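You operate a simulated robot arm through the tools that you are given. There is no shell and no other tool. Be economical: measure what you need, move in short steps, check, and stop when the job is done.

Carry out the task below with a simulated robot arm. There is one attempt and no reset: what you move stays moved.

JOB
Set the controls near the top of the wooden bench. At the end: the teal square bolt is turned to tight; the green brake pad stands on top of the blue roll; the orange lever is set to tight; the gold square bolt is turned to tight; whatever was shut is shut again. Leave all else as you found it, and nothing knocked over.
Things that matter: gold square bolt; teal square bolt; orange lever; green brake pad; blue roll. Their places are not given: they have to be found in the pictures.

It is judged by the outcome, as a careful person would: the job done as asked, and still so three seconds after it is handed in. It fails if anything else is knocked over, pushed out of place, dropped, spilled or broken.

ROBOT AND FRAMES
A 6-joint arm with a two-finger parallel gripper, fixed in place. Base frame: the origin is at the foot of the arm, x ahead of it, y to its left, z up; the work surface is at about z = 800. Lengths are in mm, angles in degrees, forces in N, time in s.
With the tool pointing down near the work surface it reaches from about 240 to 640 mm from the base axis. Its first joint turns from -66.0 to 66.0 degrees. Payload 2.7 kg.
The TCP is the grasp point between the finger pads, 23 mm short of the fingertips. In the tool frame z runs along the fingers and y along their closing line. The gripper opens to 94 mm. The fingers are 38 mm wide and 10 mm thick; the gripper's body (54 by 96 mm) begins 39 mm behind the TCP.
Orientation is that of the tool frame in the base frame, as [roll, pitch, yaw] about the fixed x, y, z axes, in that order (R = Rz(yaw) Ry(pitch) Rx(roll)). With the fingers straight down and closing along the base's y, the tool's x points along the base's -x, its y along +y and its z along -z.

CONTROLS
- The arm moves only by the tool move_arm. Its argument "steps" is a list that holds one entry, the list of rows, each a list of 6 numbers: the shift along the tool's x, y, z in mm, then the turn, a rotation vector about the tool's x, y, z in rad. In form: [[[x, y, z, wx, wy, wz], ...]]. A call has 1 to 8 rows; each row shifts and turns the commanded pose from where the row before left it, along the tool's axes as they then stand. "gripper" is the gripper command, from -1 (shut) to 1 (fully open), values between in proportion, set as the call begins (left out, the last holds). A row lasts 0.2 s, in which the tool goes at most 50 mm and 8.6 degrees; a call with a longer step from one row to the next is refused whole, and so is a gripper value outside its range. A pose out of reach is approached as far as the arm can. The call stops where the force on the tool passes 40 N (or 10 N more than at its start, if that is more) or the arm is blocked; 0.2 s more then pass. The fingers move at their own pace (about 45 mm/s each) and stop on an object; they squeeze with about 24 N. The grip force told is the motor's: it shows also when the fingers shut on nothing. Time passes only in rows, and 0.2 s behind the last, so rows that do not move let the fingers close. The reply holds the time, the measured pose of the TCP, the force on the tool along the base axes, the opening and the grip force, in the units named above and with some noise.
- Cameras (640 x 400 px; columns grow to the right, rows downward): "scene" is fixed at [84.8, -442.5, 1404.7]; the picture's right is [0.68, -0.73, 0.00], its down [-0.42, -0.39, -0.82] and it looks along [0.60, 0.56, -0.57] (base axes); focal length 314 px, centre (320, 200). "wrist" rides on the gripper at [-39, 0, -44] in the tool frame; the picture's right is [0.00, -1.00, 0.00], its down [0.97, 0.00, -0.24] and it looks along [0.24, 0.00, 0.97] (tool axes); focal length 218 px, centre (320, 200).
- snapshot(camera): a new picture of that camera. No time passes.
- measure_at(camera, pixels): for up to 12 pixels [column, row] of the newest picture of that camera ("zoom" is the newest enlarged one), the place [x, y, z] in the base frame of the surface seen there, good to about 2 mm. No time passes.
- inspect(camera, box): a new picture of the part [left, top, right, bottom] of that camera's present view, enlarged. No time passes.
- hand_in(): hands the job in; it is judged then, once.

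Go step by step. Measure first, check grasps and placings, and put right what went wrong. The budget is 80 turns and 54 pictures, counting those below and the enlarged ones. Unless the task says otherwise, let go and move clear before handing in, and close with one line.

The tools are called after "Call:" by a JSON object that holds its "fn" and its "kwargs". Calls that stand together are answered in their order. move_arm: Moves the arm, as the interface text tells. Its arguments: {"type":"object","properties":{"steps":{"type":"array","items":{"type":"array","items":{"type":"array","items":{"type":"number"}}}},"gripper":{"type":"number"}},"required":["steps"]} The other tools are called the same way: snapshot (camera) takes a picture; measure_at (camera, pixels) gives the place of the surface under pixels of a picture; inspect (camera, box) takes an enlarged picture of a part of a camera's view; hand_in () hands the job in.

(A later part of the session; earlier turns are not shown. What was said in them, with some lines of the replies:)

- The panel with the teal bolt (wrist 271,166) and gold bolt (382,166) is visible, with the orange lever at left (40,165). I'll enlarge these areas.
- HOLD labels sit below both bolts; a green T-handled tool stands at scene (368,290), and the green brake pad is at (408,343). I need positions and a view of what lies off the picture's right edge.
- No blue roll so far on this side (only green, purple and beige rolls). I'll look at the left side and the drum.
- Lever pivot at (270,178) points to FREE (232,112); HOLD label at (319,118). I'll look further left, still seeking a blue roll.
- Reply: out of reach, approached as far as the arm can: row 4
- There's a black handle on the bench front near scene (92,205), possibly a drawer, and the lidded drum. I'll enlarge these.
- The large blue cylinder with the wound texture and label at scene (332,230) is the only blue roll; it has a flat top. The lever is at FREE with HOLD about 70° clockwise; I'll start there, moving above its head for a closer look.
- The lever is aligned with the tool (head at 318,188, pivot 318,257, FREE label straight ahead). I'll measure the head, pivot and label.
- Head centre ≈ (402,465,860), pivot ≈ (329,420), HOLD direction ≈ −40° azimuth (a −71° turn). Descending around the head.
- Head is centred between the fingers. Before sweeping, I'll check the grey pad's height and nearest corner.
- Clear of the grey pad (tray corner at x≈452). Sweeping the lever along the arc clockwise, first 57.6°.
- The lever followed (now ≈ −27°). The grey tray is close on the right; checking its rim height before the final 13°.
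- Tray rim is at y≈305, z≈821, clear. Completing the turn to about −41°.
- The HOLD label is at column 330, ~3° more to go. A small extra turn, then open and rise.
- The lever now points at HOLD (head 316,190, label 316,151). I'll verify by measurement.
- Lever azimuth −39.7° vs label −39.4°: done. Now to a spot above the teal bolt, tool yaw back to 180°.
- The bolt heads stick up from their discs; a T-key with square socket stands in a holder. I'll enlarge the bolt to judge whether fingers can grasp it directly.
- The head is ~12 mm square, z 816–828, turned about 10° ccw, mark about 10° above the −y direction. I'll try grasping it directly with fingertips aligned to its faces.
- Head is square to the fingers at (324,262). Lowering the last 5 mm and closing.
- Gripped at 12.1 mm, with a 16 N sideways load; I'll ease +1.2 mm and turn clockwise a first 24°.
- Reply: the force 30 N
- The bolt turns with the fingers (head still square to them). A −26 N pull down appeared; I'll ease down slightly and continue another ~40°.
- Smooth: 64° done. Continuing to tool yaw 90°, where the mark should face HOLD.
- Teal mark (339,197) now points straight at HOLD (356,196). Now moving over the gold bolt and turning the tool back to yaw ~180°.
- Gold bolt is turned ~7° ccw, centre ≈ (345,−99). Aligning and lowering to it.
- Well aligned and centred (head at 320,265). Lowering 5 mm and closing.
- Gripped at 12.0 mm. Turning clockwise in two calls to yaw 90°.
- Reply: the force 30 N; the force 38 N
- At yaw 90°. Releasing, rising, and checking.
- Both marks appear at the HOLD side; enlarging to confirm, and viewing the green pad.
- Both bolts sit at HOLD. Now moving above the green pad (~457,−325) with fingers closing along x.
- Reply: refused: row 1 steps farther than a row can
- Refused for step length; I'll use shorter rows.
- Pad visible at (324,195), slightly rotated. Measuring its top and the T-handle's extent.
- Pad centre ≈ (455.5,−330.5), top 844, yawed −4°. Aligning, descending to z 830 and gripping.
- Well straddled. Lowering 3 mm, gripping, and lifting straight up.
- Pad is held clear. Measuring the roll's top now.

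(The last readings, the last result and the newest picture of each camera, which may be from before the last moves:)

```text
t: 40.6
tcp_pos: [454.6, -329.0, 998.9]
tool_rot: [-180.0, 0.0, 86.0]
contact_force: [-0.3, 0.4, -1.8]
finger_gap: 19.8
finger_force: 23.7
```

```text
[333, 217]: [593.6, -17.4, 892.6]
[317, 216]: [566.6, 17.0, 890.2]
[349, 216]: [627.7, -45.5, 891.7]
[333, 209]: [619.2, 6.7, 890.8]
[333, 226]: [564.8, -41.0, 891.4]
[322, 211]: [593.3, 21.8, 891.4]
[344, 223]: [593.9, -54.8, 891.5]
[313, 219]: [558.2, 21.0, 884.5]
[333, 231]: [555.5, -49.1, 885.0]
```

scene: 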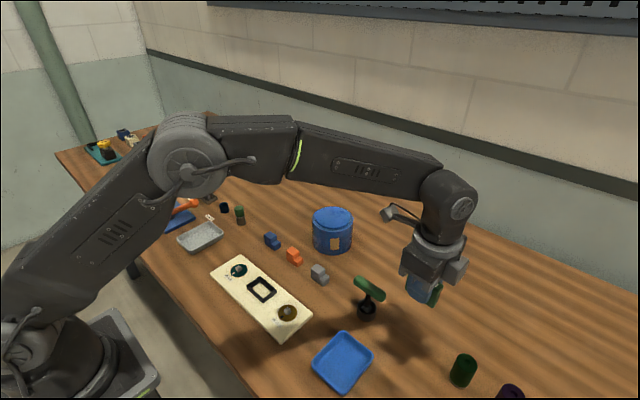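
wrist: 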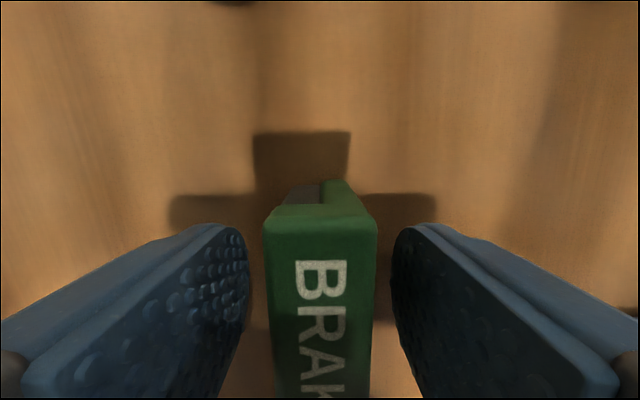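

Roll top centre ≈ (596,−15), z 891, radius ~47. Carrying the pad there at z≈999.

Call:
{"fn": "move_arm", "kwargs": {"steps": [[[40.4, 14.5, 0, 0, 0, 0], [40.4, 14.5, 0, 0, 0, 0], [40.4, 14.5, 0, 0, 0, 0], [40.4, 14.5, 0, 0, 0, 0], [40.4, 14.5, 0, 0, 0, 0], [40.4, 14.5, 0, 0, 0, 0], [40.4, 14.5, 0, 0, 0, 0], [40.2, 14.5, 0, 0, 0, 0]]]}}

Call:
{"fn": "snapshot", "kwargs": {"camera": "scene"}}

```text
t: 42.4
tcp_pos: [592.4, -13.5, 999.9]
tool_rot: [-180.0, -0.1, 86.0]
contact_force: [0.5, 0.5, -0.8]
finger_gap: 19.8
finger_force: 24.3
```

```text
13 pictures are left
```

scene: 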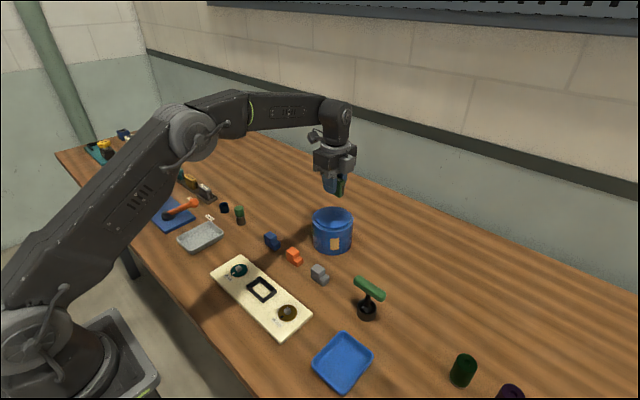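

Above the roll. Lowering to just above contact, then in small steps.

Call:
{"fn": "move_arm", "kwargs": {"steps": [[[0, 0, 35, 0, 0, 0], [0, 0, 30, 0, 0, 0], [0, 0, 8, 0, 0, 0], [0, 0, 2, 0, 0, 0]]]}}

Call:
{"fn": "inspect", "kwargs": {"camera": "scene", "box": [290, 170, 380, 260]}}

```text
t: 43.4
tcp_pos: [593.9, -14.9, 924.8]
tool_rot: [180.0, 0.0, 86.0]
contact_force: [0.2, -0.4, -2.0]
finger_gap: 20.0
finger_force: 23.8
```

```text
4.44 times, centred on (335, 215) of scene
```

zoom: 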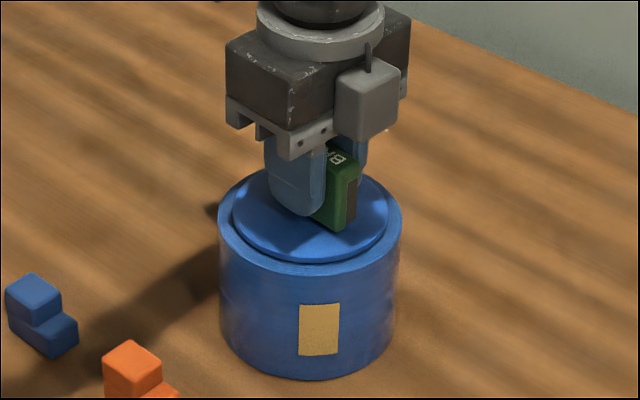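

Just above the top. Easing down 1 mm at a time.

Call:
{"fn": "move_arm", "kwargs": {"steps": [[[0, 0, 1, 0, 0, 0], [0, 0, 1, 0, 0, 0], [0, 0, 0, 0, 0, 0]]]}}

```text
t: 44.2
tcp_pos: [593.5, -15.8, 921.8]
tool_rot: [-179.9, 0.0, 86.0]
contact_force: [0.2, -0.9, -2.2]
finger_gap: 20.1
finger_force: 24.2
```

Call:
{"fn": "move_arm", "kwargs": {"steps": [[[0, 0, 1, 0, 0, 0], [0, 0, 0, 0, 0, 0]]]}}

```text
t: 44.8
tcp_pos: [593.0, -14.4, 921.2]
tool_rot: [179.8, -0.1, 86.0]
contact_force: [-1.2, -0.5, 3.8]
finger_gap: 19.9
finger_force: 24.3
```

Force flipped to +3.8 N: the pad is touching the roll. Opening, waiting, then rising straight up.

Call:
{"fn": "move_arm", "kwargs": {"steps": [[[0, 0, 0, 0, 0, 0], [0, 0, 0, 0, 0, 0], [0, 0, 0, 0, 0, 0], [0, 0, -15, 0, 0, 0], [0, 0, -30, 0, 0, 0], [0, 0, -40, 0, 0, 0], [0, 0, -40, 0, 0, 0]]], "gripper": 0.0}}

Call:
{"fn": "move_arm", "kwargs": {"steps": [[[0, -40, 0, 0, 0, 0], [0, -40, 0, 0, 0, 0], [0, -40, 0, 0, 0, 0], [0, -40, 0, 0, 0, 0], [0, -40, 0, 0, 0, 0]]]}}

Call:
{"fn": "snapshot", "kwargs": {"camera": "scene"}}

Call:
{"fn": "inspect", "kwargs": {"camera": "scene", "box": [290, 170, 380, 260]}}

```text
t: 46.4
tcp_pos: [589.7, -16.8, 1045.3]
tool_rot: [180.0, 0.0, 86.0]
contact_force: [0.0, 0.6, 0.3]
finger_gap: 47.1
finger_force: 0.1
```

```text
t: 47.6
tcp_pos: [394.0, -1.4, 1045.8]
tool_rot: [-179.9, 0.0, 86.0]
contact_force: [0.2, 0.2, 0.2]
finger_gap: 47.0
finger_force: 0.0
```

```text
11 pictures are left
```

scene: 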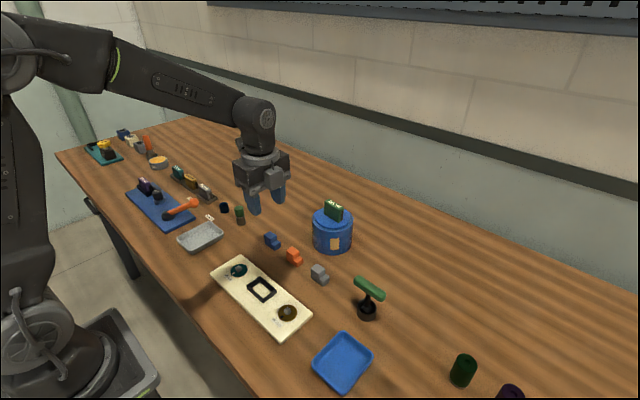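

```text
4.44 times, centred on (335, 215) of scene
```

zoom: 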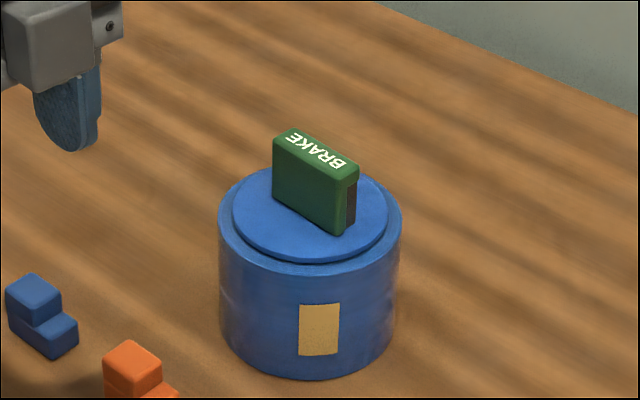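

The pad stands upright on the blue roll, and everything else looks in place. One last close look at the bolts and lever.

Call:
{"fn": "inspect", "kwargs": {"camera": "scene", "box": [120, 170, 320, 345]}}

```text
2.29 times, centred on (220, 258) of scene
```

zoom: 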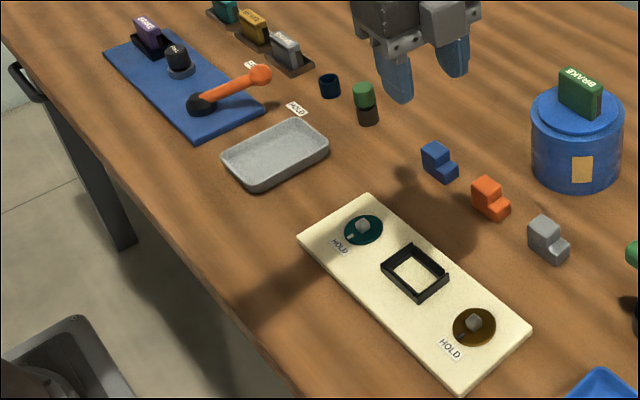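

The teal and gold marks point to HOLD, the lever points to HOLD, and the pad stands on the roll with the gripper clear. Handing in.

Call:
{"fn": "hand_in", "kwargs": {}}

```text
The job is handed in.
```

The job is handed in: both bolts and the orange lever are set to HOLD, and the green brake pad stands on the blue roll. No label said "tight", so I took HOLD to mean tight, and I took the large blue cylinder to be the blue roll; nothing had to be opened, so there was nothing to shut again.
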